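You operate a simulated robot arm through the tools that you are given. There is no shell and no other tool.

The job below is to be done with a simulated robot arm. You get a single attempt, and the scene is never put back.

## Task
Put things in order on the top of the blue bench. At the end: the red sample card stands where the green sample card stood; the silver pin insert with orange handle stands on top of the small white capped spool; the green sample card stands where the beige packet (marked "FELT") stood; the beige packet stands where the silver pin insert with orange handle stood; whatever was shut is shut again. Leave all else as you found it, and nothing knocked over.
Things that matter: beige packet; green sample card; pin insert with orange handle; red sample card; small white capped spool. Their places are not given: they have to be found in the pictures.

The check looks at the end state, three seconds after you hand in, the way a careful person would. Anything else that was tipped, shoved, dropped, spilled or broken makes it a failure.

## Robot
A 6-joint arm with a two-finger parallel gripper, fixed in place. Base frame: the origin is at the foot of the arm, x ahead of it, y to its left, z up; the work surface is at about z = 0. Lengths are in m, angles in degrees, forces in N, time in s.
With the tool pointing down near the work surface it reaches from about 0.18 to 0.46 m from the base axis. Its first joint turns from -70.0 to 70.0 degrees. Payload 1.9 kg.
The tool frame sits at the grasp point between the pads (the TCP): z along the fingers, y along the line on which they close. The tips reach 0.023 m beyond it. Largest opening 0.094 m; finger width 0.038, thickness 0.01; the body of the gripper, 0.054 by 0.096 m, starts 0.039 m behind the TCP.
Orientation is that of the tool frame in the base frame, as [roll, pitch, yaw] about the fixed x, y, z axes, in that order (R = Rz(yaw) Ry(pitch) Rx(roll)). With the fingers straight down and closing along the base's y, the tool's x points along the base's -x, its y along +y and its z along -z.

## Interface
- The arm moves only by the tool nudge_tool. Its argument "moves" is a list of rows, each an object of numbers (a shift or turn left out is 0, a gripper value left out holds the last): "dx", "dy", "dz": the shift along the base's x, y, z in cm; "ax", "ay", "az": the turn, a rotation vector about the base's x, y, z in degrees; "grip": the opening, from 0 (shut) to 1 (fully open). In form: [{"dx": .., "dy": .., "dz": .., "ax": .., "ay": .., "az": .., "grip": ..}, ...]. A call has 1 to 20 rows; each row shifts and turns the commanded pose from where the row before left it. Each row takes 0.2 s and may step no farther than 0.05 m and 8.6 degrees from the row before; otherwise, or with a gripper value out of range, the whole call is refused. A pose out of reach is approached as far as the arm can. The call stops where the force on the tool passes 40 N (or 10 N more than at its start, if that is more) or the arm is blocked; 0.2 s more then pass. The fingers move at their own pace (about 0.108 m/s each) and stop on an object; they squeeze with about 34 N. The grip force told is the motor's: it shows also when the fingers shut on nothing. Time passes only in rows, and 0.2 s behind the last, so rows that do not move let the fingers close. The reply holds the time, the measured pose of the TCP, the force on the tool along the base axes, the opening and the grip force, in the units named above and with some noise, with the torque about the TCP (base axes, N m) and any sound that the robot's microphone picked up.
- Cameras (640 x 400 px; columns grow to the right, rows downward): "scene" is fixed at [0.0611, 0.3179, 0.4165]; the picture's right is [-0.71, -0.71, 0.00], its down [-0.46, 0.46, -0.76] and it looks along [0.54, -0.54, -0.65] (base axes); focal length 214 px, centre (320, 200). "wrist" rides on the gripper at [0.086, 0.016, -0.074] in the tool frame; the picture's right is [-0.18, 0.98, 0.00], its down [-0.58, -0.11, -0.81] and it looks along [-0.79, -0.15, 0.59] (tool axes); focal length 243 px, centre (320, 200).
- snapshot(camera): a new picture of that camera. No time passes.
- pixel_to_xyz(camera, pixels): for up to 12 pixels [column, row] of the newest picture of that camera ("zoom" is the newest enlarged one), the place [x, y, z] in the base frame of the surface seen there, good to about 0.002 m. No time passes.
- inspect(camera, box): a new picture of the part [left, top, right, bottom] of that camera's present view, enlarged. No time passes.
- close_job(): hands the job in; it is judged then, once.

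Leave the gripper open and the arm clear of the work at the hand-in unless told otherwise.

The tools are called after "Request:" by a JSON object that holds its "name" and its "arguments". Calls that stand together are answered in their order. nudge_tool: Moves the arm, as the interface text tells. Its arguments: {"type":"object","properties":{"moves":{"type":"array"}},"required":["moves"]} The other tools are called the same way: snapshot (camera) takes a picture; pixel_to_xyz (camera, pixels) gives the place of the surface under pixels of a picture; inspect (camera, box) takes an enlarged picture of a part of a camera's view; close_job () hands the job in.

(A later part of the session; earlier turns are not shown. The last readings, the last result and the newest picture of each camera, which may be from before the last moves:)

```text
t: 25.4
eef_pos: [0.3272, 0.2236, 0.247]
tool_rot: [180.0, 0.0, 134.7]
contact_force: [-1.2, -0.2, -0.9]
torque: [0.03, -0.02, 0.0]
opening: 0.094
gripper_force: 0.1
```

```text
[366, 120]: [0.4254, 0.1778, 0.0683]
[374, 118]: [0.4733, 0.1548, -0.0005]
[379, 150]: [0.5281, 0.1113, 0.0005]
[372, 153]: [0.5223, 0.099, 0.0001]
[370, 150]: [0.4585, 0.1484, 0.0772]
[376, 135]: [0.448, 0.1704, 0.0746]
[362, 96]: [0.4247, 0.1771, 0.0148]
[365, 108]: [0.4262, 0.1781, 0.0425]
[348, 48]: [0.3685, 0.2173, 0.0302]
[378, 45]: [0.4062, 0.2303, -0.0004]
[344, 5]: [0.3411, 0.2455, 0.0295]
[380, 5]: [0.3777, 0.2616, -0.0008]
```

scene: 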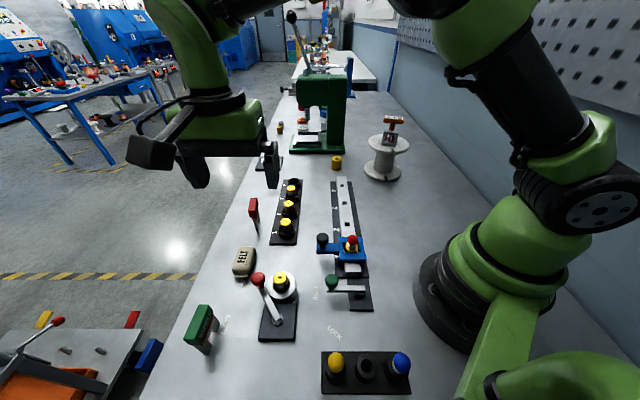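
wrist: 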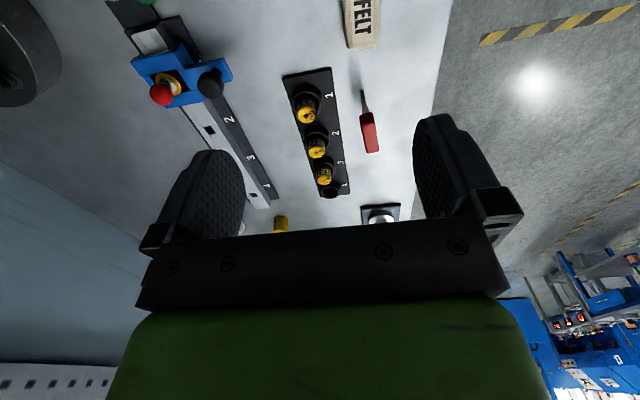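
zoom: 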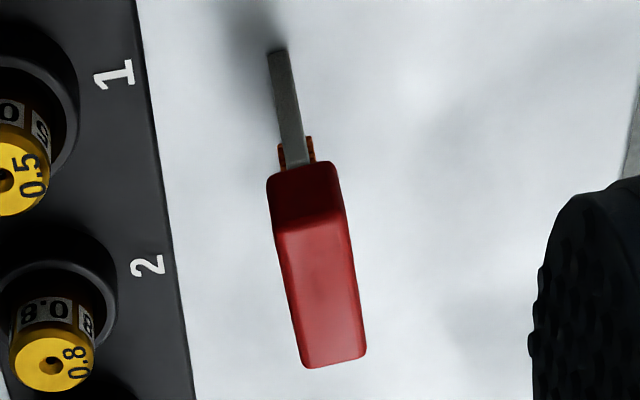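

I'll get the red card top corners from the enlarged picture.

Request:
{"name": "pixel_to_xyz", "arguments": {"camera": "zoom", "pixels": [[282, 232], [340, 222], [360, 350], [308, 360], [320, 290], [272, 190], [335, 178], [280, 300], [352, 300], [293, 130], [278, 55], [275, 175]]}}

```text
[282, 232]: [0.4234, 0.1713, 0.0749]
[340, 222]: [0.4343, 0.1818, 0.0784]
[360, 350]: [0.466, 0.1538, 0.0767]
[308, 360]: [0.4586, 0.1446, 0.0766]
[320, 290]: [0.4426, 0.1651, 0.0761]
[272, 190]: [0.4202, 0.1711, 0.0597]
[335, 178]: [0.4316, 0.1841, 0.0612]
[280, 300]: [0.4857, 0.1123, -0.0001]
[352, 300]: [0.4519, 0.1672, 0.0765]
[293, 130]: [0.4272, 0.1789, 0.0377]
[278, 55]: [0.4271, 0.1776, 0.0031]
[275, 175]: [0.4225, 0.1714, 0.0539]
```

The red card's centre is about (0.4456,0.163), handle along -39°, for later. Now I'll move over the packet's centre (0.362,0.245), narrow the fingers to about 6 cm and go down to z≈0.13.

Request:
{"name": "nudge_tool", "arguments": {"moves": [{"dx": 1.1, "dy": 0.7, "dz": -2, "grip": 0.68}, {"dx": 1.1, "dy": 0.7, "dz": -2}, {"dx": 1.2, "dy": 0.7, "dz": -2.5}, {"dz": -2.5}, {"dz": -2.5}, {}]}}

Request:
{"name": "nudge_tool", "arguments": {"moves": [{}]}}

Request:
{"name": "snapshot", "arguments": {"camera": "wrist"}}

Request:
{"name": "snapshot", "arguments": {"camera": "scene"}}

```text
t: 26.8
eef_pos: [0.3617, 0.2438, 0.1319]
tool_rot: [180.0, 0.0, 134.7]
contact_force: [0.0, -0.3, 0.1]
torque: [0.03, -0.02, 0.02]
opening: 0.064
gripper_force: 0.1
```

```text
t: 27.2
eef_pos: [0.3623, 0.2433, 0.1322]
tool_rot: [-180.0, 0.0, 134.7]
contact_force: [0.2, -0.3, -0.1]
torque: [0.0, 0.04, 0.0]
opening: 0.0638
gripper_force: 0.1
```

```text
taken
```

wrist: 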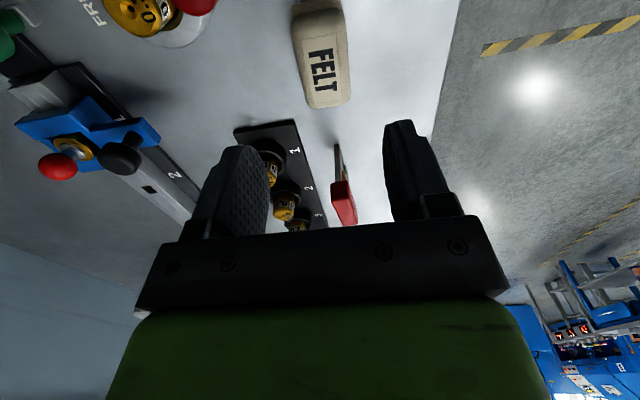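

```text
taken
```

scene: 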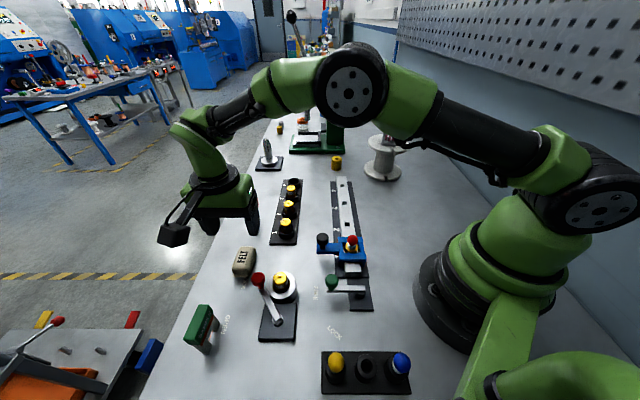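

The packet's label centre appears at (323,70), right where the point under the TCP should project. I'll verify with the label corners.

Request:
{"name": "inspect", "arguments": {"camera": "wrist", "box": [275, 0, 375, 120]}}

Request:
{"name": "pixel_to_xyz", "arguments": {"camera": "wrist", "pixels": [[306, 52], [330, 48], [340, 86], [315, 90], [323, 70], [303, 85], [352, 60], [300, 50], [343, 15], [296, 12], [320, 105], [345, 100]]}}

```text
3.33 times, centred on (325, 60) of wrist
```

zoom: 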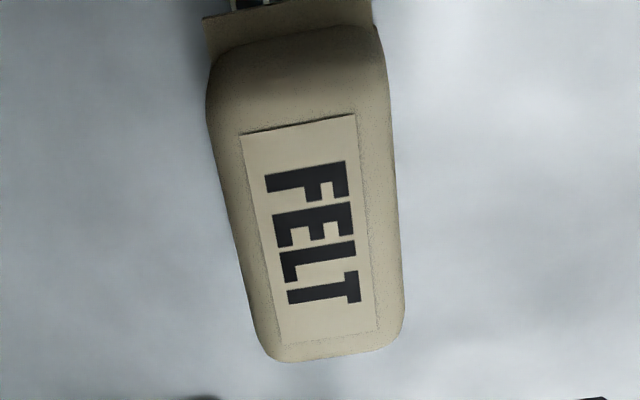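

```text
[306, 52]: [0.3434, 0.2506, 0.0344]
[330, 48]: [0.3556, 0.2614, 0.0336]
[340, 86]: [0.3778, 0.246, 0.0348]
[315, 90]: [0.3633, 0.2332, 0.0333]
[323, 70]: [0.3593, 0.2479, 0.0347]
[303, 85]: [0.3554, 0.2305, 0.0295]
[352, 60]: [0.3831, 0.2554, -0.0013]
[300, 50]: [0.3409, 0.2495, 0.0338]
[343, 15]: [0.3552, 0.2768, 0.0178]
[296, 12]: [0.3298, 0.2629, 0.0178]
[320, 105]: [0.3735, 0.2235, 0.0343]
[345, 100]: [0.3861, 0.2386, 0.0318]
```

Alignment is good. I'll descend to TCP z≈0.03 (tips about 7 mm above the bench) on either side of the packet.

Request:
{"name": "nudge_tool", "arguments": {"moves": [{"dz": -2.5, "dy": 0.1}, {"dz": -2.5}, {"dz": -2}, {"dz": -1.5}, {"dz": -1}, {}]}}

Request:
{"name": "snapshot", "arguments": {"camera": "scene"}}

Request:
{"name": "inspect", "arguments": {"camera": "scene", "box": [150, 170, 310, 350]}}

```text
t: 28.6
eef_pos: [0.3604, 0.247, 0.0383]
tool_rot: [180.0, 0.0, 134.7]
contact_force: [-0.2, 0.3, -0.2]
torque: [-0.01, 0.0, 0.01]
opening: 0.0638
gripper_force: 0.0
```

```text
taken
```

scene: 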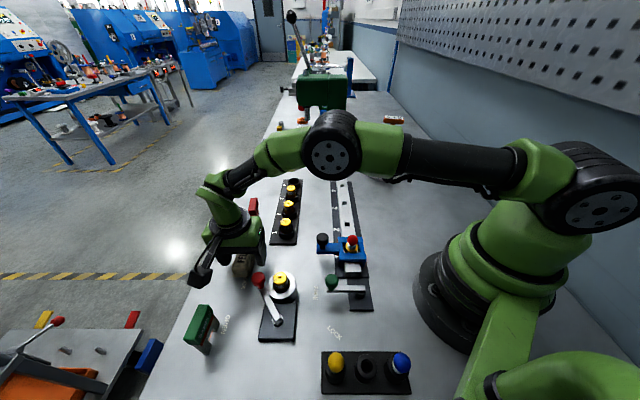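

```text
2.22 times, centred on (230, 260) of scene
```

zoom: 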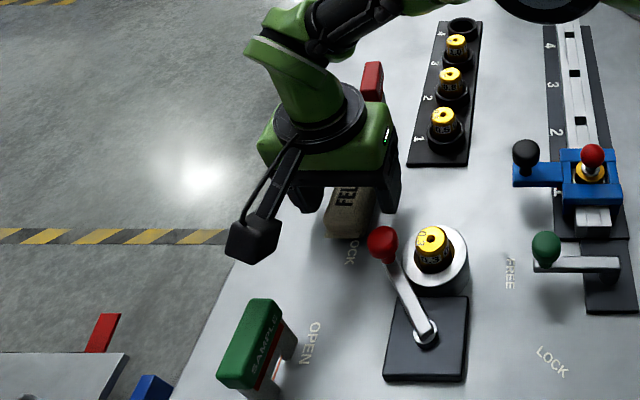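

The camera box clears the green card. I'll lower the last 8 mm and close in stages on the packet.

Request:
{"name": "nudge_tool", "arguments": {"moves": [{"dz": -0.5}, {"dz": -0.3}, {"grip": 0.5}, {"grip": 0.42}, {"grip": 0.36}, {"grip": 0.3}, {"grip": 0.2}, {}, {}]}}

Request:
{"name": "inspect", "arguments": {"camera": "scene", "box": [180, 200, 300, 320]}}

```text
t: 30.6
eef_pos: [0.3601, 0.2462, 0.0314]
tool_rot: [180.0, 0.0, 134.7]
contact_force: [0.0, -0.1, 0.3]
torque: [0.01, 0.0, -0.03]
opening: 0.0349
gripper_force: 33.1
```

```text
3.33 times, centred on (240, 260) of scene
```

zoom: 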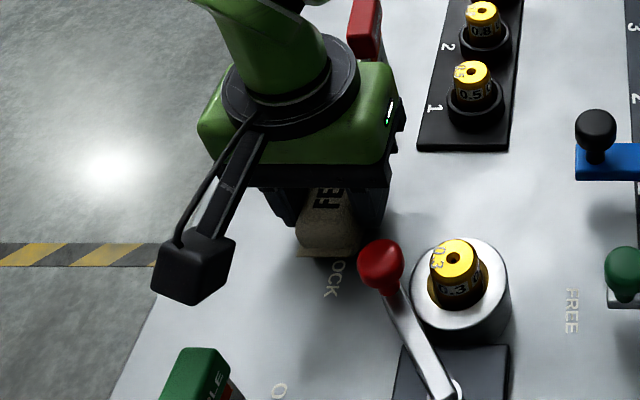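

The packet is gripped (35 mm opening, 33 N). I'll lift straight up gently.

Request:
{"name": "nudge_tool", "arguments": {"moves": [{"dz": 0.7}, {"dz": 1.3}, {"dz": 2}, {"dz": 2.5}, {"dz": 3}, {"dz": 3}, {"dz": 2.5}, {}]}}

Request:
{"name": "snapshot", "arguments": {"camera": "scene"}}

Request:
{"name": "snapshot", "arguments": {"camera": "wrist"}}

```text
t: 32.4
eef_pos: [0.3624, 0.2459, 0.1813]
tool_rot: [180.0, -0.1, 134.7]
contact_force: [-0.2, 0.1, -0.3]
torque: [0.01, -0.04, 0.0]
opening: 0.0348
gripper_force: 33.8
```

```text
taken
```

scene: 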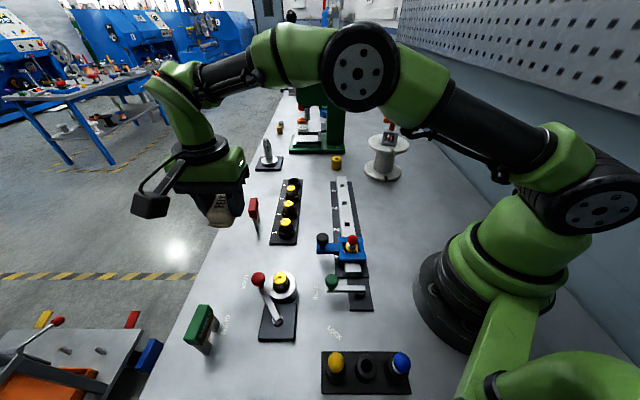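

```text
taken
```

wrist: 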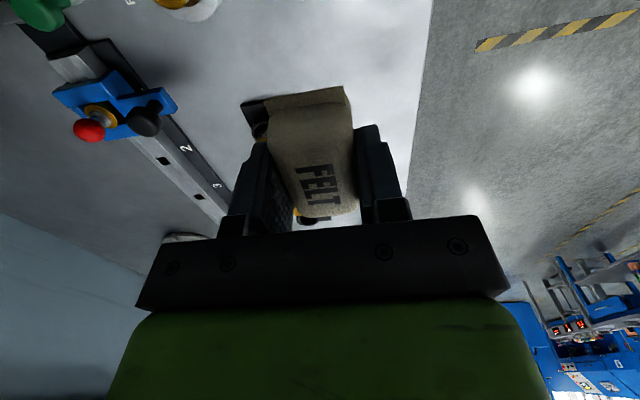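

The packet hangs safely in the grip. I'll carry it across at about z=0.2 to the pin insert's old place (0.205,-0.191).

Request:
{"name": "nudge_tool", "arguments": {"moves": [{"dz": 2}, {"dx": -0.8, "dy": -2}, {"dx": -1.31, "dy": -3.64}, {"dx": -1.31, "dy": -3.64}, {"dx": -1.31, "dy": -3.64}, {"dx": -1.31, "dy": -3.64}, {"dx": -1.31, "dy": -3.64}, {"dx": -1.31, "dy": -3.64}, {"dx": -1.31, "dy": -3.64}, {"dx": -1.31, "dy": -3.64}, {"dx": -1.31, "dy": -3.64}, {"dx": -1.31, "dy": -3.64}, {"dx": -1.31, "dy": -3.64}, {"dx": -0.5, "dy": -1.66}, {}]}}

Request:
{"name": "snapshot", "arguments": {"camera": "scene"}}

Request:
{"name": "snapshot", "arguments": {"camera": "wrist"}}

```text
t: 35.6
eef_pos: [0.2045, -0.1919, 0.2019]
tool_rot: [-179.9, 0.0, 134.7]
contact_force: [-0.5, 0.5, -0.8]
torque: [0.02, 0.01, 0.05]
opening: 0.035
gripper_force: 34.5
```

```text
taken
```

scene: 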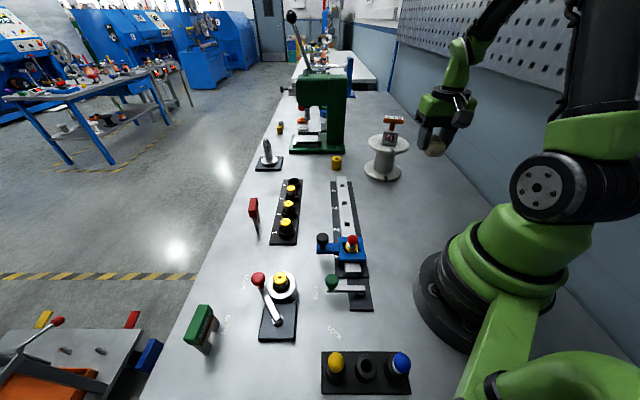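

```text
taken
```

wrist: 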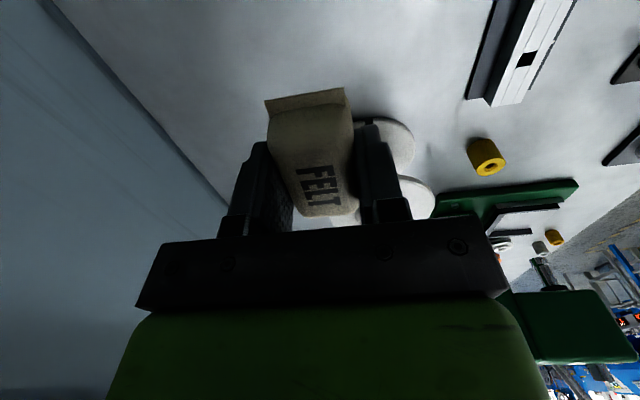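

The packet hovers over the pin insert's old place. Before lowering, I'll check how far the robot's own foot and column reach so the camera box doesn't touch them.

Request:
{"name": "pixel_to_xyz", "arguments": {"camera": "scene", "pixels": [[420, 290], [428, 265], [455, 255], [470, 225], [500, 205], [440, 320], [510, 160], [470, 120]]}}

```text
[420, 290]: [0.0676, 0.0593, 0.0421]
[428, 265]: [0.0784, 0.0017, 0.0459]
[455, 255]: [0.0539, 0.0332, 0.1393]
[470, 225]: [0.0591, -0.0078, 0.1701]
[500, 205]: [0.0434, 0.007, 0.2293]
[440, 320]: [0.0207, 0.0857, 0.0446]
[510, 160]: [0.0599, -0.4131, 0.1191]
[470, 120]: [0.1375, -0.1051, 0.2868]
```

The robot's foot reaches about 0.09 m from its axis, so there is room. I'll lower the packet to just above the bench.

Request:
{"name": "nudge_tool", "arguments": {"moves": [{"dz": -3}, {"dz": -3}, {"dz": -3}, {"dz": -3}, {"dz": -2}, {"dz": -1.5}, {"dz": -0.8}, {}]}}

Request:
{"name": "inspect", "arguments": {"camera": "scene", "box": [370, 110, 490, 240]}}

```text
t: 37.4
eef_pos: [0.2045, -0.1903, 0.0364]
tool_rot: [179.9, 0.0, 134.6]
contact_force: [0.3, 1.4, -0.4]
torque: [0.01, -0.01, -0.03]
opening: 0.0348
gripper_force: 33.7
```

```text
3.08 times, centred on (430, 175) of scene
```

zoom: 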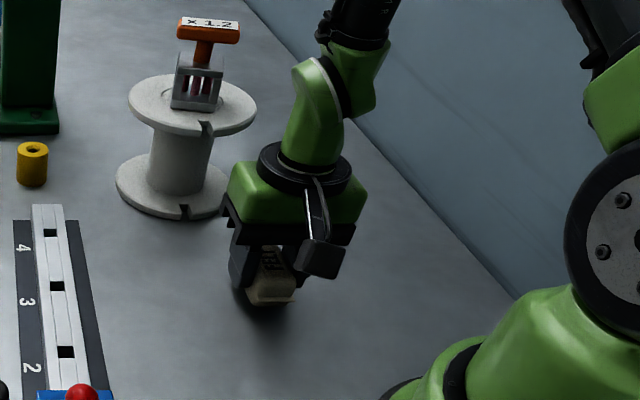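

The packet is about 5 mm above the bench. I'll lower in 1 mm steps until the force shows contact.

Request:
{"name": "nudge_tool", "arguments": {"moves": [{"dz": -0.2}, {"dz": -0.1}, {}]}}

Request:
{"name": "nudge_tool", "arguments": {"moves": [{"dz": -0.1}, {}]}}

```text
t: 38.2
eef_pos: [0.2057, -0.1906, 0.0341]
tool_rot: [180.0, 0.0, 134.7]
contact_force: [0.7, 0.2, 0.9]
torque: [-0.03, -0.01, 0.0]
opening: 0.0351
gripper_force: 34.3
```

```text
t: 38.8
eef_pos: [0.2056, -0.1906, 0.0326]
tool_rot: [-180.0, -0.1, 134.6]
contact_force: [-0.2, -0.5, -1.3]
torque: [0.02, 0.0, -0.02]
opening: 0.0348
gripper_force: 34.0
```

Request:
{"name": "nudge_tool", "arguments": {"moves": [{"dz": -0.1}, {}]}}

Request:
{"name": "nudge_tool", "arguments": {"moves": [{"dz": -0.1}, {}]}}

```text
t: 39.4
eef_pos: [0.2051, -0.1919, 0.0315]
tool_rot: [-180.0, 0.0, 134.7]
contact_force: [-0.2, -0.8, 0.0]
torque: [-0.01, -0.04, -0.01]
opening: 0.0347
gripper_force: 34.2
```

```text
t: 40.0
eef_pos: [0.205, -0.1912, 0.0303]
tool_rot: [-180.0, 0.1, 134.7]
contact_force: [-1.0, 0.7, 3.2]
torque: [-0.05, -0.08, -0.01]
opening: 0.0351
gripper_force: 34.0
```

A light 3 N touch: the packet is on the bench. I'll open the fingers in stages and rise.

Request:
{"name": "nudge_tool", "arguments": {"moves": [{"grip": 0.42}, {"grip": 0.5}, {"grip": 0.65}, {"grip": 0.75}, {}]}}

Request:
{"name": "nudge_tool", "arguments": {"moves": [{"dz": 1}, {"dz": 2}, {"dz": 3}, {"dz": 4}, {"dz": 4}, {"dz": 4}, {}]}}

Request:
{"name": "snapshot", "arguments": {"camera": "scene"}}

Request:
{"name": "inspect", "arguments": {"camera": "scene", "box": [350, 100, 470, 230]}}

```text
t: 41.2
eef_pos: [0.2038, -0.1916, 0.0303]
tool_rot: [-179.9, 0.0, 134.7]
contact_force: [-0.8, -0.5, 0.2]
torque: [0.03, -0.01, 0.02]
opening: 0.0706
gripper_force: 0.0
```

```text
t: 42.8
eef_pos: [0.2018, -0.1911, 0.2117]
tool_rot: [-180.0, 0.0, 134.7]
contact_force: [0.3, -0.3, 0.5]
torque: [0.04, 0.02, 0.0]
opening: 0.0703
gripper_force: 0.0
```

```text
taken
```

scene: 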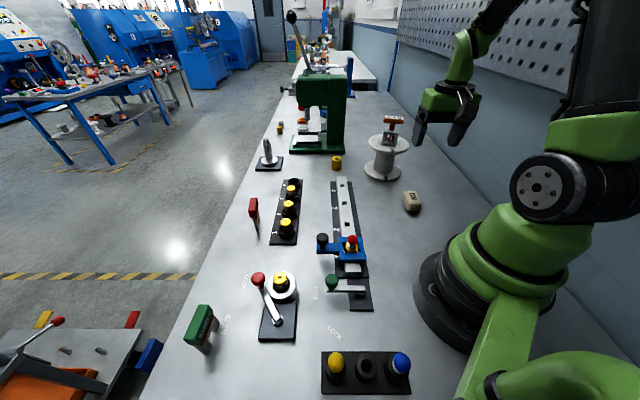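

```text
3.08 times, centred on (410, 165) of scene
```

zoom: 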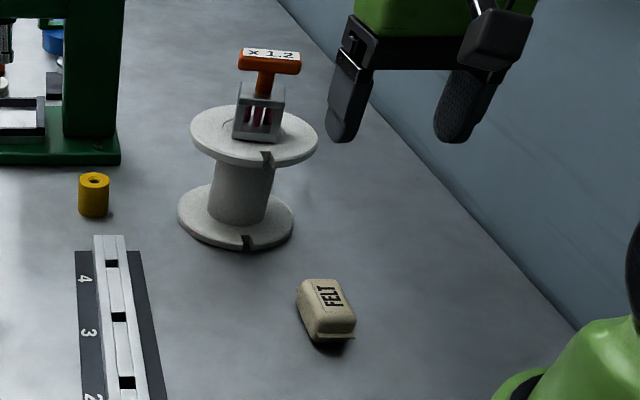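

The packet stands in place. Next, the green card: I'll measure its handle's top face in an enlarged scene picture.

Request:
{"name": "inspect", "arguments": {"camera": "scene", "box": [175, 295, 235, 360]}}

Request:
{"name": "pixel_to_xyz", "arguments": {"camera": "zoom", "pixels": [[292, 66], [335, 66], [200, 265], [240, 275], [265, 170], [360, 100], [270, 295], [310, 320], [335, 370], [405, 185], [300, 200], [190, 272]]}}

```text
6.15 times, centred on (205, 328) of scene
```

zoom: 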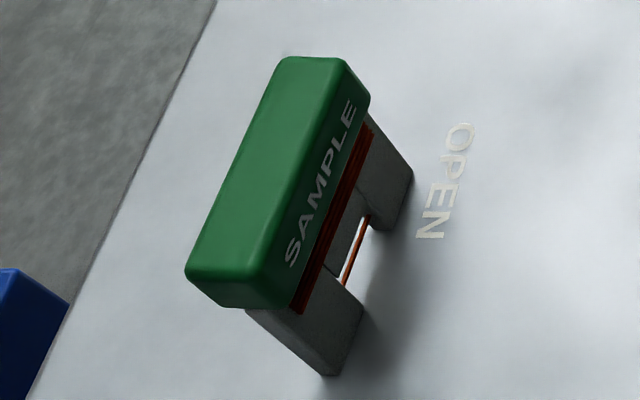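

```text
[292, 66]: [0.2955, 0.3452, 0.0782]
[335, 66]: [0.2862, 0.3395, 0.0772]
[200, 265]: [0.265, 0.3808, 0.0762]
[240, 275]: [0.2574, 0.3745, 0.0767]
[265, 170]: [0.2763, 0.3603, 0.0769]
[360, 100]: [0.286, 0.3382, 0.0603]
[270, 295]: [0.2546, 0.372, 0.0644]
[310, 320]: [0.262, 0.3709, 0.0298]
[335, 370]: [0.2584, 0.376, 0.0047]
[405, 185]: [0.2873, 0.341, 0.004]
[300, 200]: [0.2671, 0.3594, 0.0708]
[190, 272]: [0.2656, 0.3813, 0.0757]
```

The green card's handle centre is about (0.276,0.360), long axis about -50°, about 17 mm thick, z from 0.055 to 0.078. I'll swing over there at height (yaw 130°), a bit inward of it first.

Request:
{"name": "nudge_tool", "arguments": {"moves": [{"dx": 1.95, "dy": 3.8, "az": -4.7, "grip": 0.65}, {"dx": 1.95, "dy": 3.8}, {"dx": 1.95, "dy": 3.8}, {"dx": 1.95, "dy": 3.8}, {"dx": 1.95, "dy": 3.8}, {"dx": -0.42, "dy": 3.72}, {"dx": -0.42, "dy": 3.72}, {"dx": -0.42, "dy": 3.72}, {"dx": -0.42, "dy": 3.72}, {"dx": -0.42, "dy": 3.72}, {"dx": -0.42, "dy": 3.72}, {"dx": -0.42, "dy": 3.72}, {"dx": -0.42, "dy": 3.72}, {"dx": -0.42, "dy": 3.72}, {}]}}

Request:
{"name": "snapshot", "arguments": {"camera": "scene"}}

Request:
{"name": "snapshot", "arguments": {"camera": "wrist"}}

```text
t: 46.0
eef_pos: [0.2635, 0.3338, 0.2113]
tool_rot: [-179.9, 0.0, 130.0]
contact_force: [-1.3, 0.6, -0.8]
torque: [0.02, -0.03, 0.0]
opening: 0.0609
gripper_force: 0.0
```

```text
taken
```

scene: 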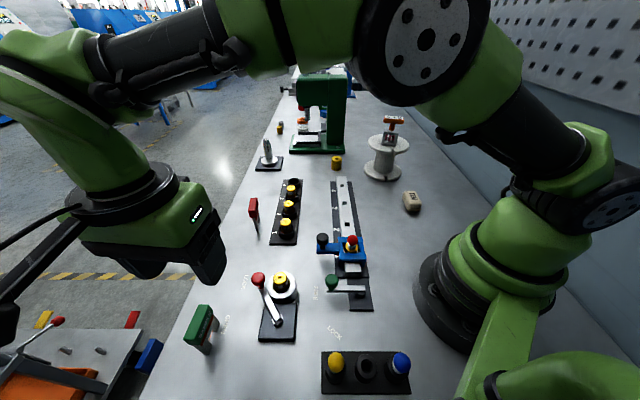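

```text
taken
```

wrist: 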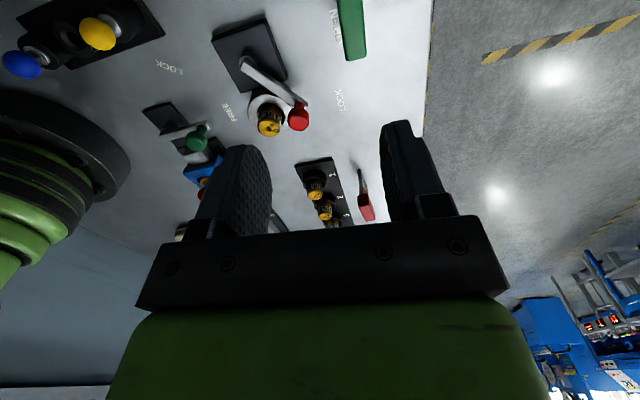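

The green handle is visible at the top (351,30). I'll move over it and descend to z≈0.14, then check alignment.

Request:
{"name": "nudge_tool", "arguments": {"moves": [{"dz": -2}, {"dz": -2}, {"dx": 0.6, "dy": 1.3, "dz": -1.5}, {"dx": 0.65, "dy": 1.3, "dz": -1.5}, {}, {}]}}

Request:
{"name": "snapshot", "arguments": {"camera": "wrist"}}

Request:
{"name": "inspect", "arguments": {"camera": "wrist", "box": [270, 20, 370, 150]}}

```text
t: 47.4
eef_pos: [0.2768, 0.3593, 0.1407]
tool_rot: [-180.0, 0.0, 130.0]
contact_force: [0.3, 0.1, 0.5]
torque: [-0.04, 0.0, 0.0]
opening: 0.0611
gripper_force: 0.0
```

```text
taken
```

wrist: 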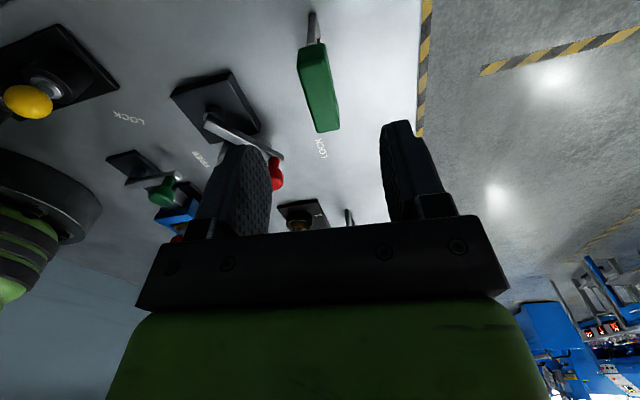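

```text
3.08 times, centred on (320, 85) of wrist
```

zoom: 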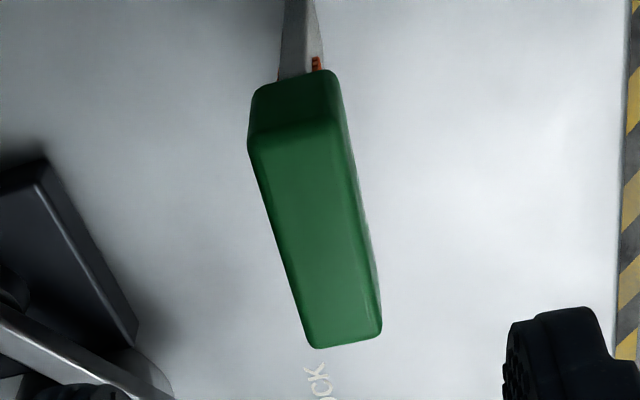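

I'll read the handle's top corners from this close view.

Request:
{"name": "pixel_to_xyz", "arguments": {"camera": "zoom", "pixels": [[258, 145], [332, 130], [374, 325], [316, 340], [320, 240], [252, 100], [335, 78], [275, 230], [365, 250], [283, 70], [322, 62], [300, 30]]}}

```text
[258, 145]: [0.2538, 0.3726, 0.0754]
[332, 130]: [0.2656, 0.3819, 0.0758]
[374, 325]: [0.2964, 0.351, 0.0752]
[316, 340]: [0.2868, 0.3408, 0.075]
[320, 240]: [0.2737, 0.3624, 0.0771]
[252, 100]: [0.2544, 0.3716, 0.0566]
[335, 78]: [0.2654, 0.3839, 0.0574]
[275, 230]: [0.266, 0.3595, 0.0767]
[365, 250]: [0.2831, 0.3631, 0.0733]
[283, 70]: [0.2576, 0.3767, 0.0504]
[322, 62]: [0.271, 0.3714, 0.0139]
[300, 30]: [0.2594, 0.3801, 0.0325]
```

By the converging edges, the handle is at about -47°, so I'll turn the tool by +3° and go down to TCP z≈0.067 around the handle.

Request:
{"name": "nudge_tool", "arguments": {"moves": [{"dx": -0.05, "dy": 0.1, "az": 3.0}, {"dz": -2}, {"dz": -2}, {"dz": -1.5}, {"dz": -1}, {"dz": -0.8}, {}]}}

Request:
{"name": "snapshot", "arguments": {"camera": "scene"}}

Request:
{"name": "snapshot", "arguments": {"camera": "wrist"}}

```text
t: 49.0
eef_pos: [0.275, 0.3606, 0.0667]
tool_rot: [-180.0, -0.1, 133.1]
contact_force: [-0.4, 0.6, 0.9]
torque: [0.01, 0.01, 0.03]
opening: 0.0612
gripper_force: 0.1
```

```text
taken
```

scene: 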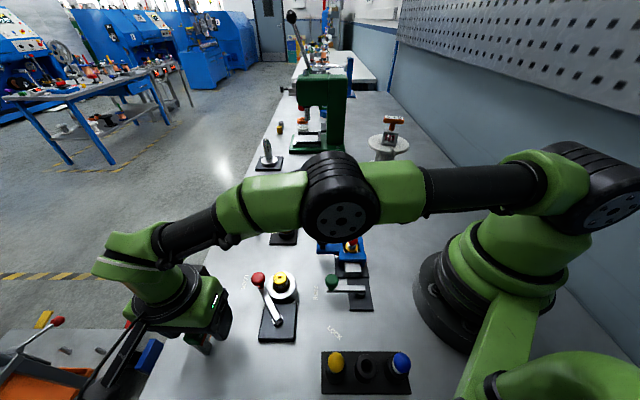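

```text
taken
```

wrist: 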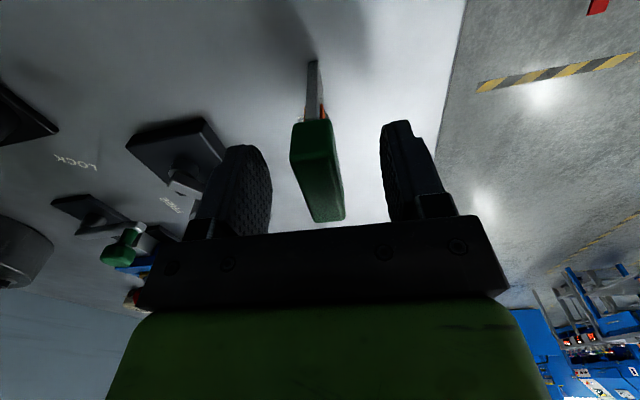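

The handle sits midway between the fingers. I'll close in stages.

Request:
{"name": "nudge_tool", "arguments": {"moves": [{"grip": 0.45}, {"grip": 0.32}, {"grip": 0.24}, {"grip": 0.18}, {"grip": 0.1}, {"grip": 0.0}, {}]}}

Request:
{"name": "snapshot", "arguments": {"camera": "wrist"}}

```text
t: 50.6
eef_pos: [0.2751, 0.3603, 0.0677]
tool_rot: [180.0, 0.0, 133.0]
contact_force: [0.1, -0.3, 1.6]
torque: [-0.05, -0.01, -0.01]
opening: 0.0171
gripper_force: 33.9
```

```text
taken
```

wrist: 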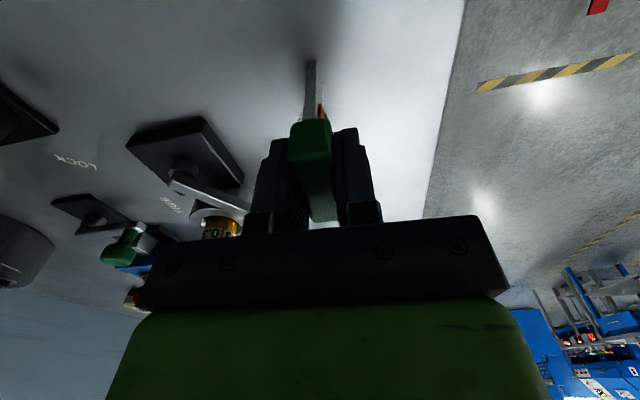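

Gripped at 17 mm with 34 N. I'll lift straight up.

Request:
{"name": "nudge_tool", "arguments": {"moves": [{"dz": 0.5}, {"dz": 1}, {"dz": 2}, {"dz": 2.5}, {"dz": 2.5}, {"dz": 2}, {}]}}

Request:
{"name": "snapshot", "arguments": {"camera": "scene"}}

Request:
{"name": "snapshot", "arguments": {"camera": "wrist"}}

```text
t: 52.2
eef_pos: [0.2747, 0.3602, 0.1729]
tool_rot: [-180.0, 0.0, 133.0]
contact_force: [0.0, -0.2, -0.8]
torque: [0.02, 0.01, 0.0]
opening: 0.0171
gripper_force: 34.4
```

```text
taken
```

scene: 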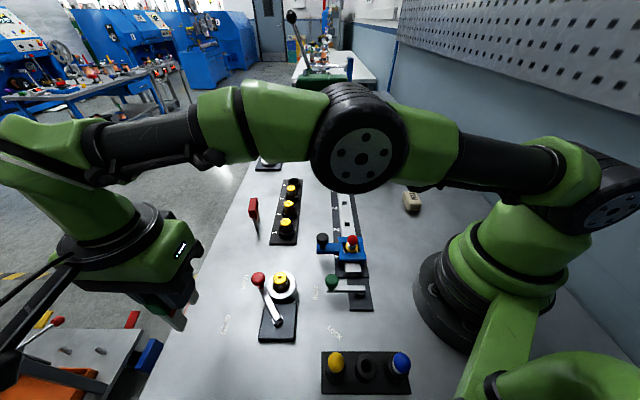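

```text
taken
```

wrist: 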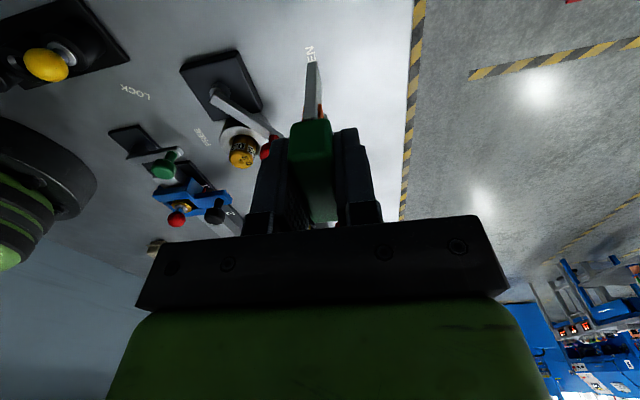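

The green card is held upright. I'll carry it to the packet's old place, (0.362,0.2455).

Request:
{"name": "nudge_tool", "arguments": {"moves": [{"dx": 0.87, "dy": -1.15}, {"dx": 1.74, "dy": -2.3}, {"dx": 1.74, "dy": -2.3}, {"dx": 1.74, "dy": -2.3}, {"dx": 1.74, "dy": -2.3}, {"dx": 0.87, "dy": -1.12}, {}]}}

Request:
{"name": "nudge_tool", "arguments": {"moves": [{}]}}

Request:
{"name": "snapshot", "arguments": {"camera": "scene"}}

```text
t: 53.8
eef_pos: [0.3642, 0.2455, 0.1712]
tool_rot: [-179.9, 0.0, 133.0]
contact_force: [-0.6, 0.1, -0.8]
torque: [0.04, -0.01, -0.02]
opening: 0.0173
gripper_force: 33.9
```

```text
t: 54.2
eef_pos: [0.3629, 0.2467, 0.1726]
tool_rot: [180.0, 0.0, 133.0]
contact_force: [-0.9, -0.3, -0.2]
torque: [0.0, 0.0, 0.01]
opening: 0.0169
gripper_force: 33.8
```

```text
taken
```

scene: 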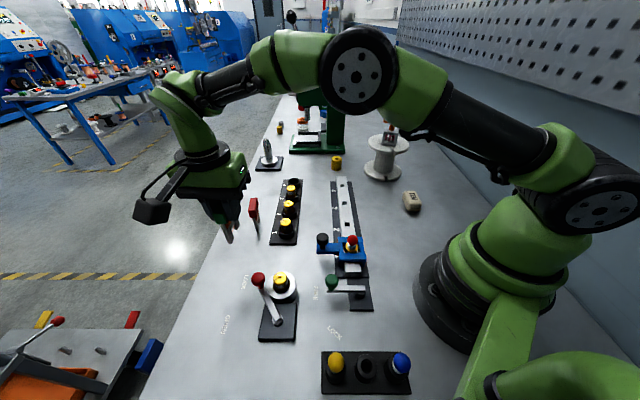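

I'm over the packet's old place. I'll lower the card to just above the bench.

Request:
{"name": "nudge_tool", "arguments": {"moves": [{"dx": -0.15, "dy": -0.1, "dz": -2}, {"dz": -2.5}, {"dz": -2.5}, {"dz": -1.5}, {"dz": -1.0}, {"dz": -0.5}, {}]}}

Request:
{"name": "inspect", "arguments": {"camera": "scene", "box": [170, 170, 310, 310]}}

```text
t: 55.8
eef_pos: [0.3611, 0.2452, 0.0713]
tool_rot: [-180.0, -0.1, 132.9]
contact_force: [-0.4, -0.8, -0.9]
torque: [-0.02, -0.02, 0.0]
opening: 0.017
gripper_force: 34.0
```

```text
2.86 times, centred on (240, 240) of scene
```

zoom: 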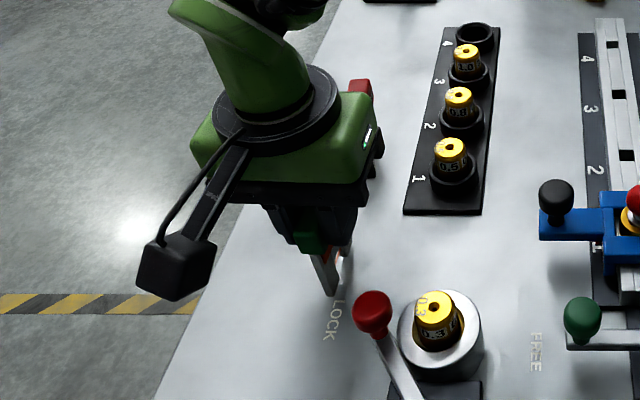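

Now fine 1 mm steps until contact.

Request:
{"name": "nudge_tool", "arguments": {"moves": [{"dz": -0.2}, {"dz": -0.1}, {}]}}

Request:
{"name": "nudge_tool", "arguments": {"moves": [{"dz": -0.1}, {}]}}

```text
t: 56.6
eef_pos: [0.3613, 0.2445, 0.0698]
tool_rot: [179.9, 0.0, 133.0]
contact_force: [-0.6, -0.5, 0.2]
torque: [0.01, 0.0, -0.03]
opening: 0.0172
gripper_force: 33.7
```

```text
t: 57.2
eef_pos: [0.3609, 0.245, 0.0687]
tool_rot: [179.9, 0.0, 133.0]
contact_force: [0.7, -0.3, -0.7]
torque: [0.0, 0.0, 0.02]
opening: 0.0172
gripper_force: 34.0
```

Request:
{"name": "nudge_tool", "arguments": {"moves": [{"dz": -0.1}, {}]}}

Request:
{"name": "nudge_tool", "arguments": {"moves": [{"dz": -0.1}, {}]}}

```text
t: 57.8
eef_pos: [0.3625, 0.2438, 0.0672]
tool_rot: [-180.0, -0.1, 133.0]
contact_force: [0.6, -1.1, 3.8]
torque: [-0.05, -0.02, 0.01]
opening: 0.0171
gripper_force: 33.9
```

```text
t: 58.4
eef_pos: [0.3629, 0.2458, 0.0679]
tool_rot: [179.9, 0.0, 133.0]
contact_force: [0.4, -1.7, 12.5]
torque: [-0.06, -0.01, -0.01]
opening: 0.0172
gripper_force: 33.9
```

The card touches the bench (12 N). I'll ease up slightly, then open in stages.

Request:
{"name": "nudge_tool", "arguments": {"moves": [{"dz": 0.09}, {}, {"grip": 0.24}, {"grip": 0.3}, {"grip": 0.4}, {"grip": 0.55}, {}]}}

Request:
{"name": "inspect", "arguments": {"camera": "scene", "box": [170, 170, 310, 310]}}

Request:
{"name": "snapshot", "arguments": {"camera": "wrist"}}

```text
t: 60.0
eef_pos: [0.3611, 0.245, 0.0677]
tool_rot: [-180.0, -0.1, 133.0]
contact_force: [0.2, -0.2, -0.5]
torque: [0.0, -0.02, -0.02]
opening: 0.0518
gripper_force: 0.1
```

```text
2.86 times, centred on (240, 240) of scene
```

zoom: 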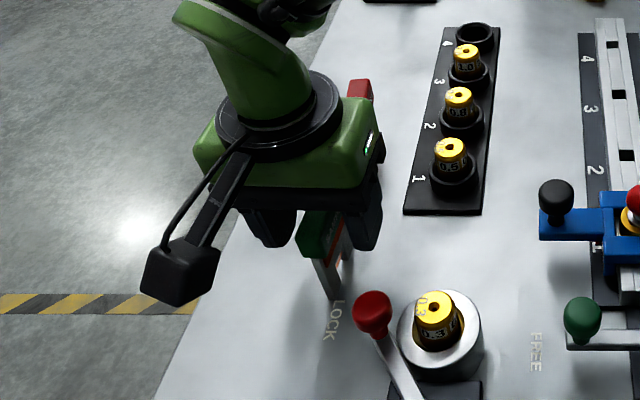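

```text
taken
```

wrist: 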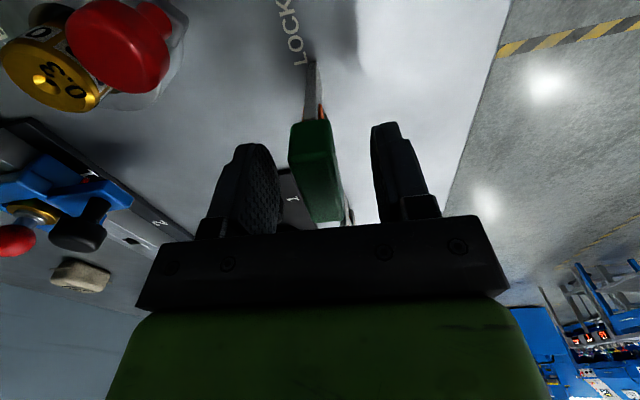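

The green card stands free. I'll rise straight up and look.

Request:
{"name": "nudge_tool", "arguments": {"moves": [{"dz": 1}, {"dz": 2}, {"dz": 2.5}, {"dz": 3}, {"dz": 3}, {}]}}

Request:
{"name": "snapshot", "arguments": {"camera": "scene"}}

Request:
{"name": "inspect", "arguments": {"camera": "scene", "box": [190, 180, 310, 320]}}

Request:
{"name": "snapshot", "arguments": {"camera": "wrist"}}

```text
t: 61.4
eef_pos: [0.3609, 0.2439, 0.1827]
tool_rot: [180.0, 0.0, 133.0]
contact_force: [0.2, -0.5, -0.4]
torque: [-0.04, 0.03, 0.0]
opening: 0.0517
gripper_force: 0.1
```

```text
taken
```

scene: 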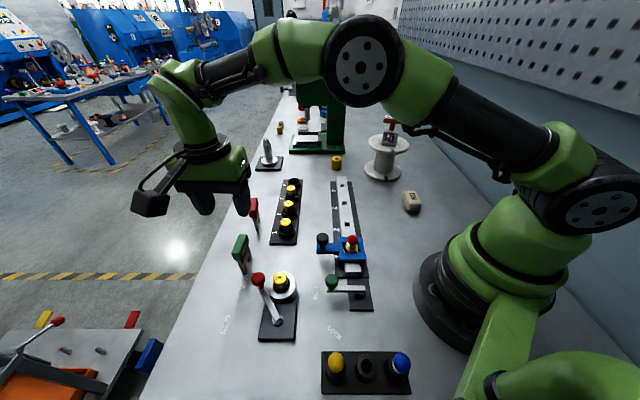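

```text
2.86 times, centred on (250, 250) of scene
```

zoom: 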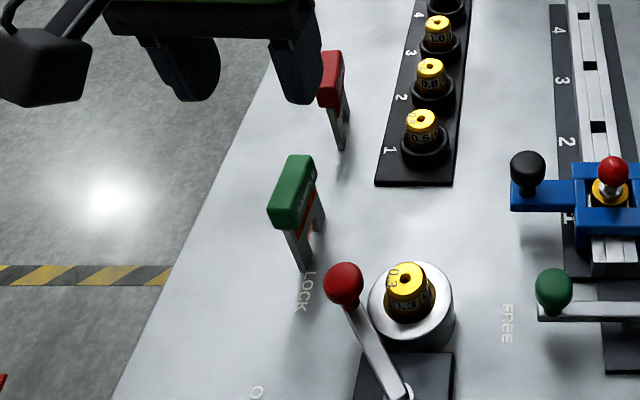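

```text
taken
```

wrist: 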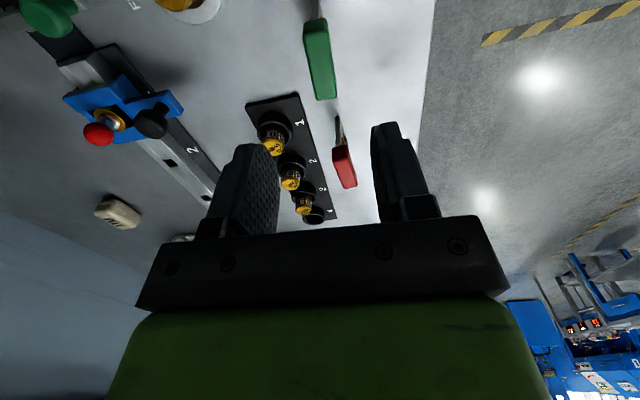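

The green card stands in the packet's place. Now the red card, visible at (343,165) in the wrist picture; I'll enlarge it to get its exact direction.

Request:
{"name": "inspect", "arguments": {"camera": "wrist", "box": [315, 110, 375, 195]}}

Request:
{"name": "pixel_to_xyz", "arguments": {"camera": "zoom", "pixels": [[295, 205], [345, 200], [380, 335], [325, 345], [340, 270], [290, 170], [345, 165], [300, 60], [310, 130], [350, 300], [345, 100], [310, 280]]}}

```text
4.71 times, centred on (345, 152) of wrist
```

zoom: 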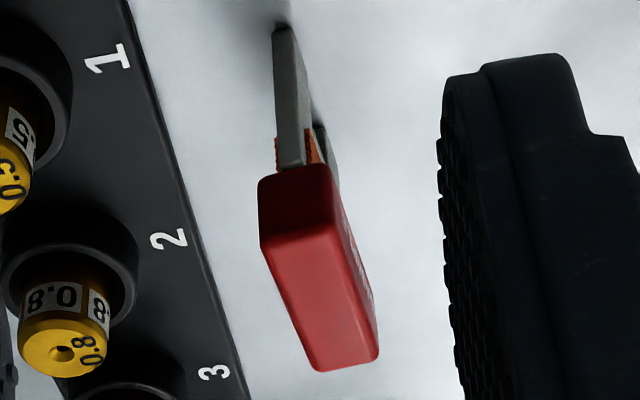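

```text
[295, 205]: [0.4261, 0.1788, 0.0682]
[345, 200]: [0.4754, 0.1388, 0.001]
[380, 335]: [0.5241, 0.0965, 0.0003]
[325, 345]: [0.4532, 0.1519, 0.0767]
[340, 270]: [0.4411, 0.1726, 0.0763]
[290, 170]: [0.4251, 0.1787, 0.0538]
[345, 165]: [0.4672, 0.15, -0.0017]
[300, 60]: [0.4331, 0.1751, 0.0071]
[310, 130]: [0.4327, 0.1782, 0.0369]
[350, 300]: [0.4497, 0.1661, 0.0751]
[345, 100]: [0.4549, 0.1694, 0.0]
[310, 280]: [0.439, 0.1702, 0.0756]
```

The red handle lies at about -39°, centre about (0.4456,0.163), r≈0.474 — slightly beyond the vertical reach. I'll turn to yaw 141° and tilt the tool 12° about its closing line (fingers pointing outward along the handle), which keeps the pads flat on the handle and gains reach. I do this above the green card, well clear.

Request:
{"name": "nudge_tool", "arguments": {"moves": [{"az": 8.0, "grip": 0.6, "dz": 1.0}, {"ax": -2.52, "ay": -3.11}, {"ax": -2.52, "ay": -3.11}, {"ax": -2.52, "ay": -3.11}, {"dx": 1.7, "dy": -1.64, "dz": -0.6}, {"dx": 1.7, "dy": -1.64, "dz": -0.8}, {"dx": 1.7, "dy": -1.64, "dz": -0.8}, {}]}}

Request:
{"name": "snapshot", "arguments": {"camera": "scene"}}

Request:
{"name": "snapshot", "arguments": {"camera": "wrist"}}

```text
t: 63.2
eef_pos: [0.4125, 0.1961, 0.1688]
tool_rot: [-180.0, 11.9, 140.9]
contact_force: [0.4, -0.3, -0.2]
torque: [-0.01, 0.02, 0.01]
opening: 0.0562
gripper_force: 0.0
```

```text
taken
```

scene: 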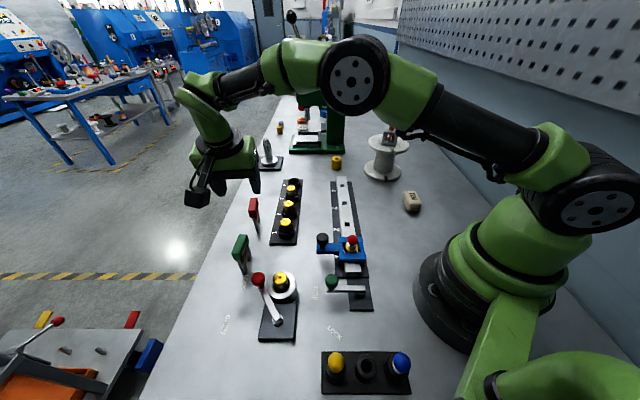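

```text
taken
```

wrist: 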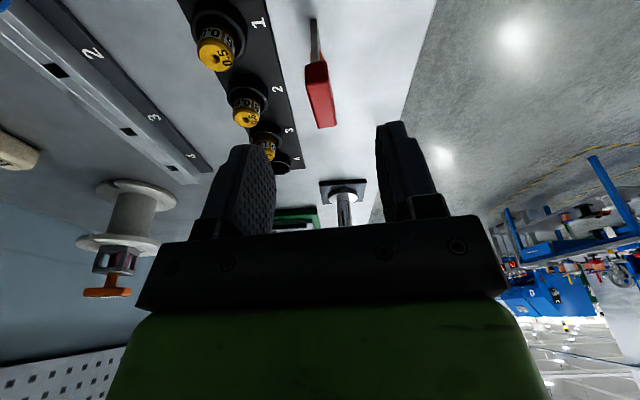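

The tilt is right (pitch 11.9°, roll 180°). I'll go on to above the red card at z≈0.145.

Request:
{"name": "nudge_tool", "arguments": {"moves": [{"dx": 1.65, "dy": -1.65, "dz": -1.2}, {"dx": 1.65, "dy": -1.65, "dz": -1.2}, {}, {}]}}

Request:
{"name": "snapshot", "arguments": {"camera": "wrist"}}

Request:
{"name": "inspect", "arguments": {"camera": "wrist", "box": [270, 30, 370, 180]}}

```text
t: 64.2
eef_pos: [0.4459, 0.1632, 0.1445]
tool_rot: [179.9, 12.0, 141.0]
contact_force: [0.2, 0.3, 0.4]
torque: [0.01, -0.01, 0.01]
opening: 0.0562
gripper_force: 0.0
```

```text
taken
```

wrist: 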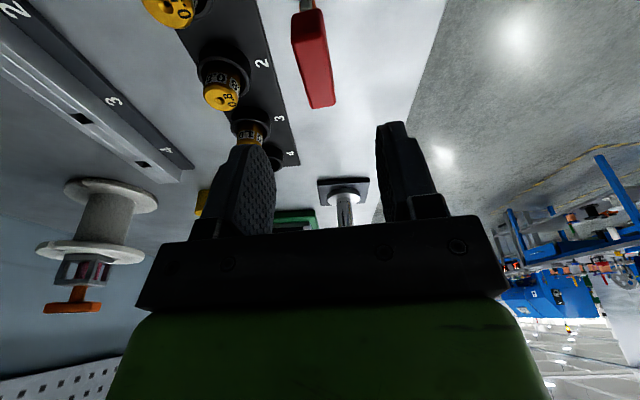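

```text
2.67 times, centred on (320, 105) of wrist
```

zoom: 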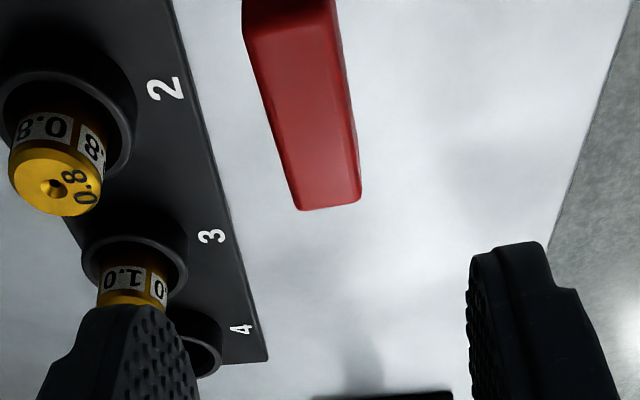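

I'll verify the handle corners in this close view.

Request:
{"name": "pixel_to_xyz", "arguments": {"camera": "zoom", "pixels": [[252, 40], [330, 20], [356, 190], [304, 203], [310, 120], [276, 125], [350, 120], [320, 195]]}}

```text
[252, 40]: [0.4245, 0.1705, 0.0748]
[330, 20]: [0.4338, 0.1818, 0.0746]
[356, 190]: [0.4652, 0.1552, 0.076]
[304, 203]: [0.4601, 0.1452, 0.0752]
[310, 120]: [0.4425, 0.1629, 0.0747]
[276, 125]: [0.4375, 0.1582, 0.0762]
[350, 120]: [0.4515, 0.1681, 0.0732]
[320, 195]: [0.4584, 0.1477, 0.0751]
```

The handle centre (0.4459,0.1632) matches the TCP. I'll lower to TCP z≈0.067.

Request:
{"name": "nudge_tool", "arguments": {"moves": [{"dz": -2}, {"dz": -2}, {"dz": -1.5}, {"dz": -1.2}, {"dz": -1.0}, {}]}}

Request:
{"name": "snapshot", "arguments": {"camera": "scene"}}

Request:
{"name": "snapshot", "arguments": {"camera": "wrist"}}

Request:
{"name": "inspect", "arguments": {"camera": "scene", "box": [190, 140, 310, 290]}}

```text
t: 65.6
eef_pos: [0.4449, 0.1643, 0.0684]
tool_rot: [-179.9, 12.0, 140.9]
contact_force: [1.1, 0.1, 0.0]
torque: [0.02, 0.0, 0.0]
opening: 0.0565
gripper_force: 0.1
```

```text
taken
```

scene: 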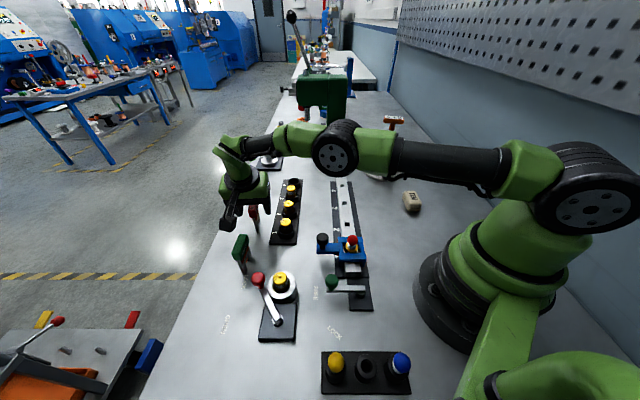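

```text
taken
```

wrist: 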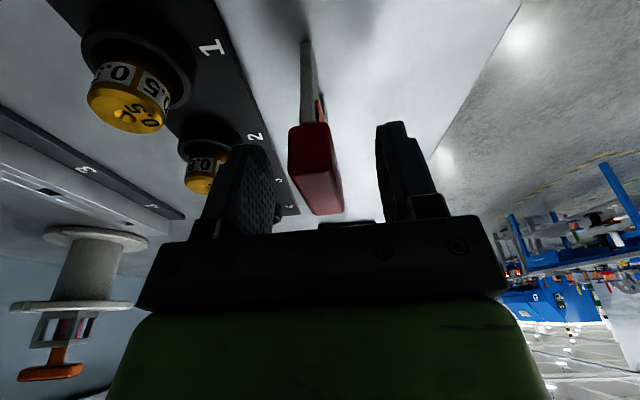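

```text
2.67 times, centred on (250, 215) of scene
```

zoom: 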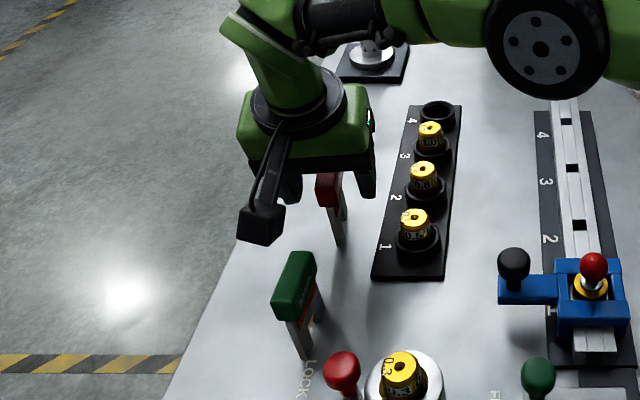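

The handle lies centred on the TCP line (column ~319 at row 182), and the camera box clears the green card. I'll close in stages.

Request:
{"name": "nudge_tool", "arguments": {"moves": [{"dz": -0.1}, {"grip": 0.4}, {"grip": 0.3}, {"grip": 0.22}, {"grip": 0.16}, {"grip": 0.08}, {"grip": 0.0}, {}]}}

Request:
{"name": "snapshot", "arguments": {"camera": "wrist"}}

```text
t: 67.4
eef_pos: [0.4459, 0.1635, 0.0687]
tool_rot: [180.0, 12.0, 141.0]
contact_force: [-0.8, -0.2, 0.1]
torque: [0.0, 0.03, 0.02]
opening: 0.0173
gripper_force: 34.0
```

```text
taken
```

wrist: 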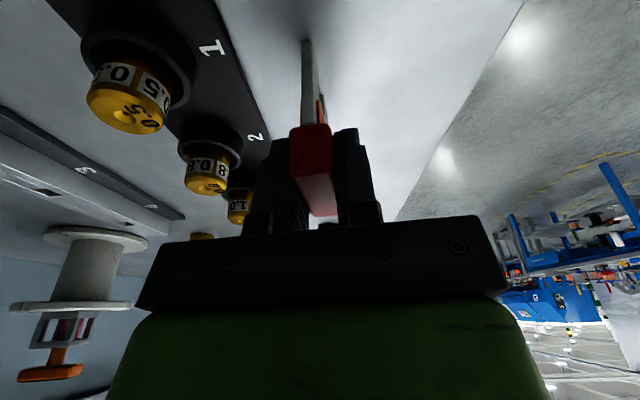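

The red card is gripped (17 mm, 34 N). I'll lift it straight up, then draw it inward while rising.

Request:
{"name": "nudge_tool", "arguments": {"moves": [{"dz": 0.5}, {"dz": 1}, {"dz": 2}, {"dz": 2.5}, {"dx": -1.1, "dy": -0.3, "dz": 1.8}, {"dx": -1.1, "dy": -0.3, "dz": 1.8}, {"dx": -1.1, "dy": -0.3, "dz": 1.8}, {"dx": -1.1, "dy": -0.3, "dz": 1.8}, {}]}}

Request:
{"name": "snapshot", "arguments": {"camera": "scene"}}

Request:
{"name": "snapshot", "arguments": {"camera": "wrist"}}

```text
t: 69.4
eef_pos: [0.403, 0.1502, 0.2]
tool_rot: [179.9, 12.1, 140.9]
contact_force: [-1.0, 0.1, -0.5]
torque: [0.03, -0.01, -0.01]
opening: 0.0172
gripper_force: 34.6
```

```text
taken
```

scene: 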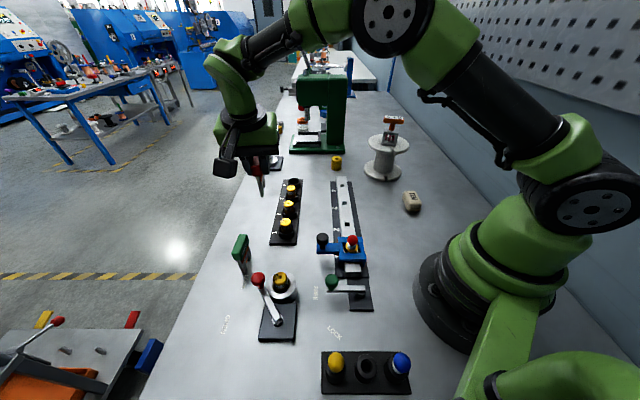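

```text
taken
```

wrist: 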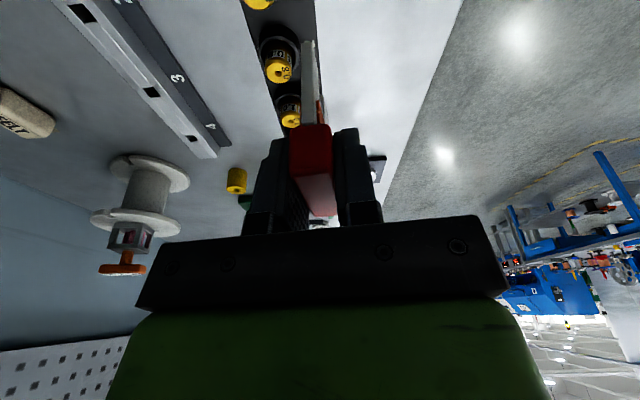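

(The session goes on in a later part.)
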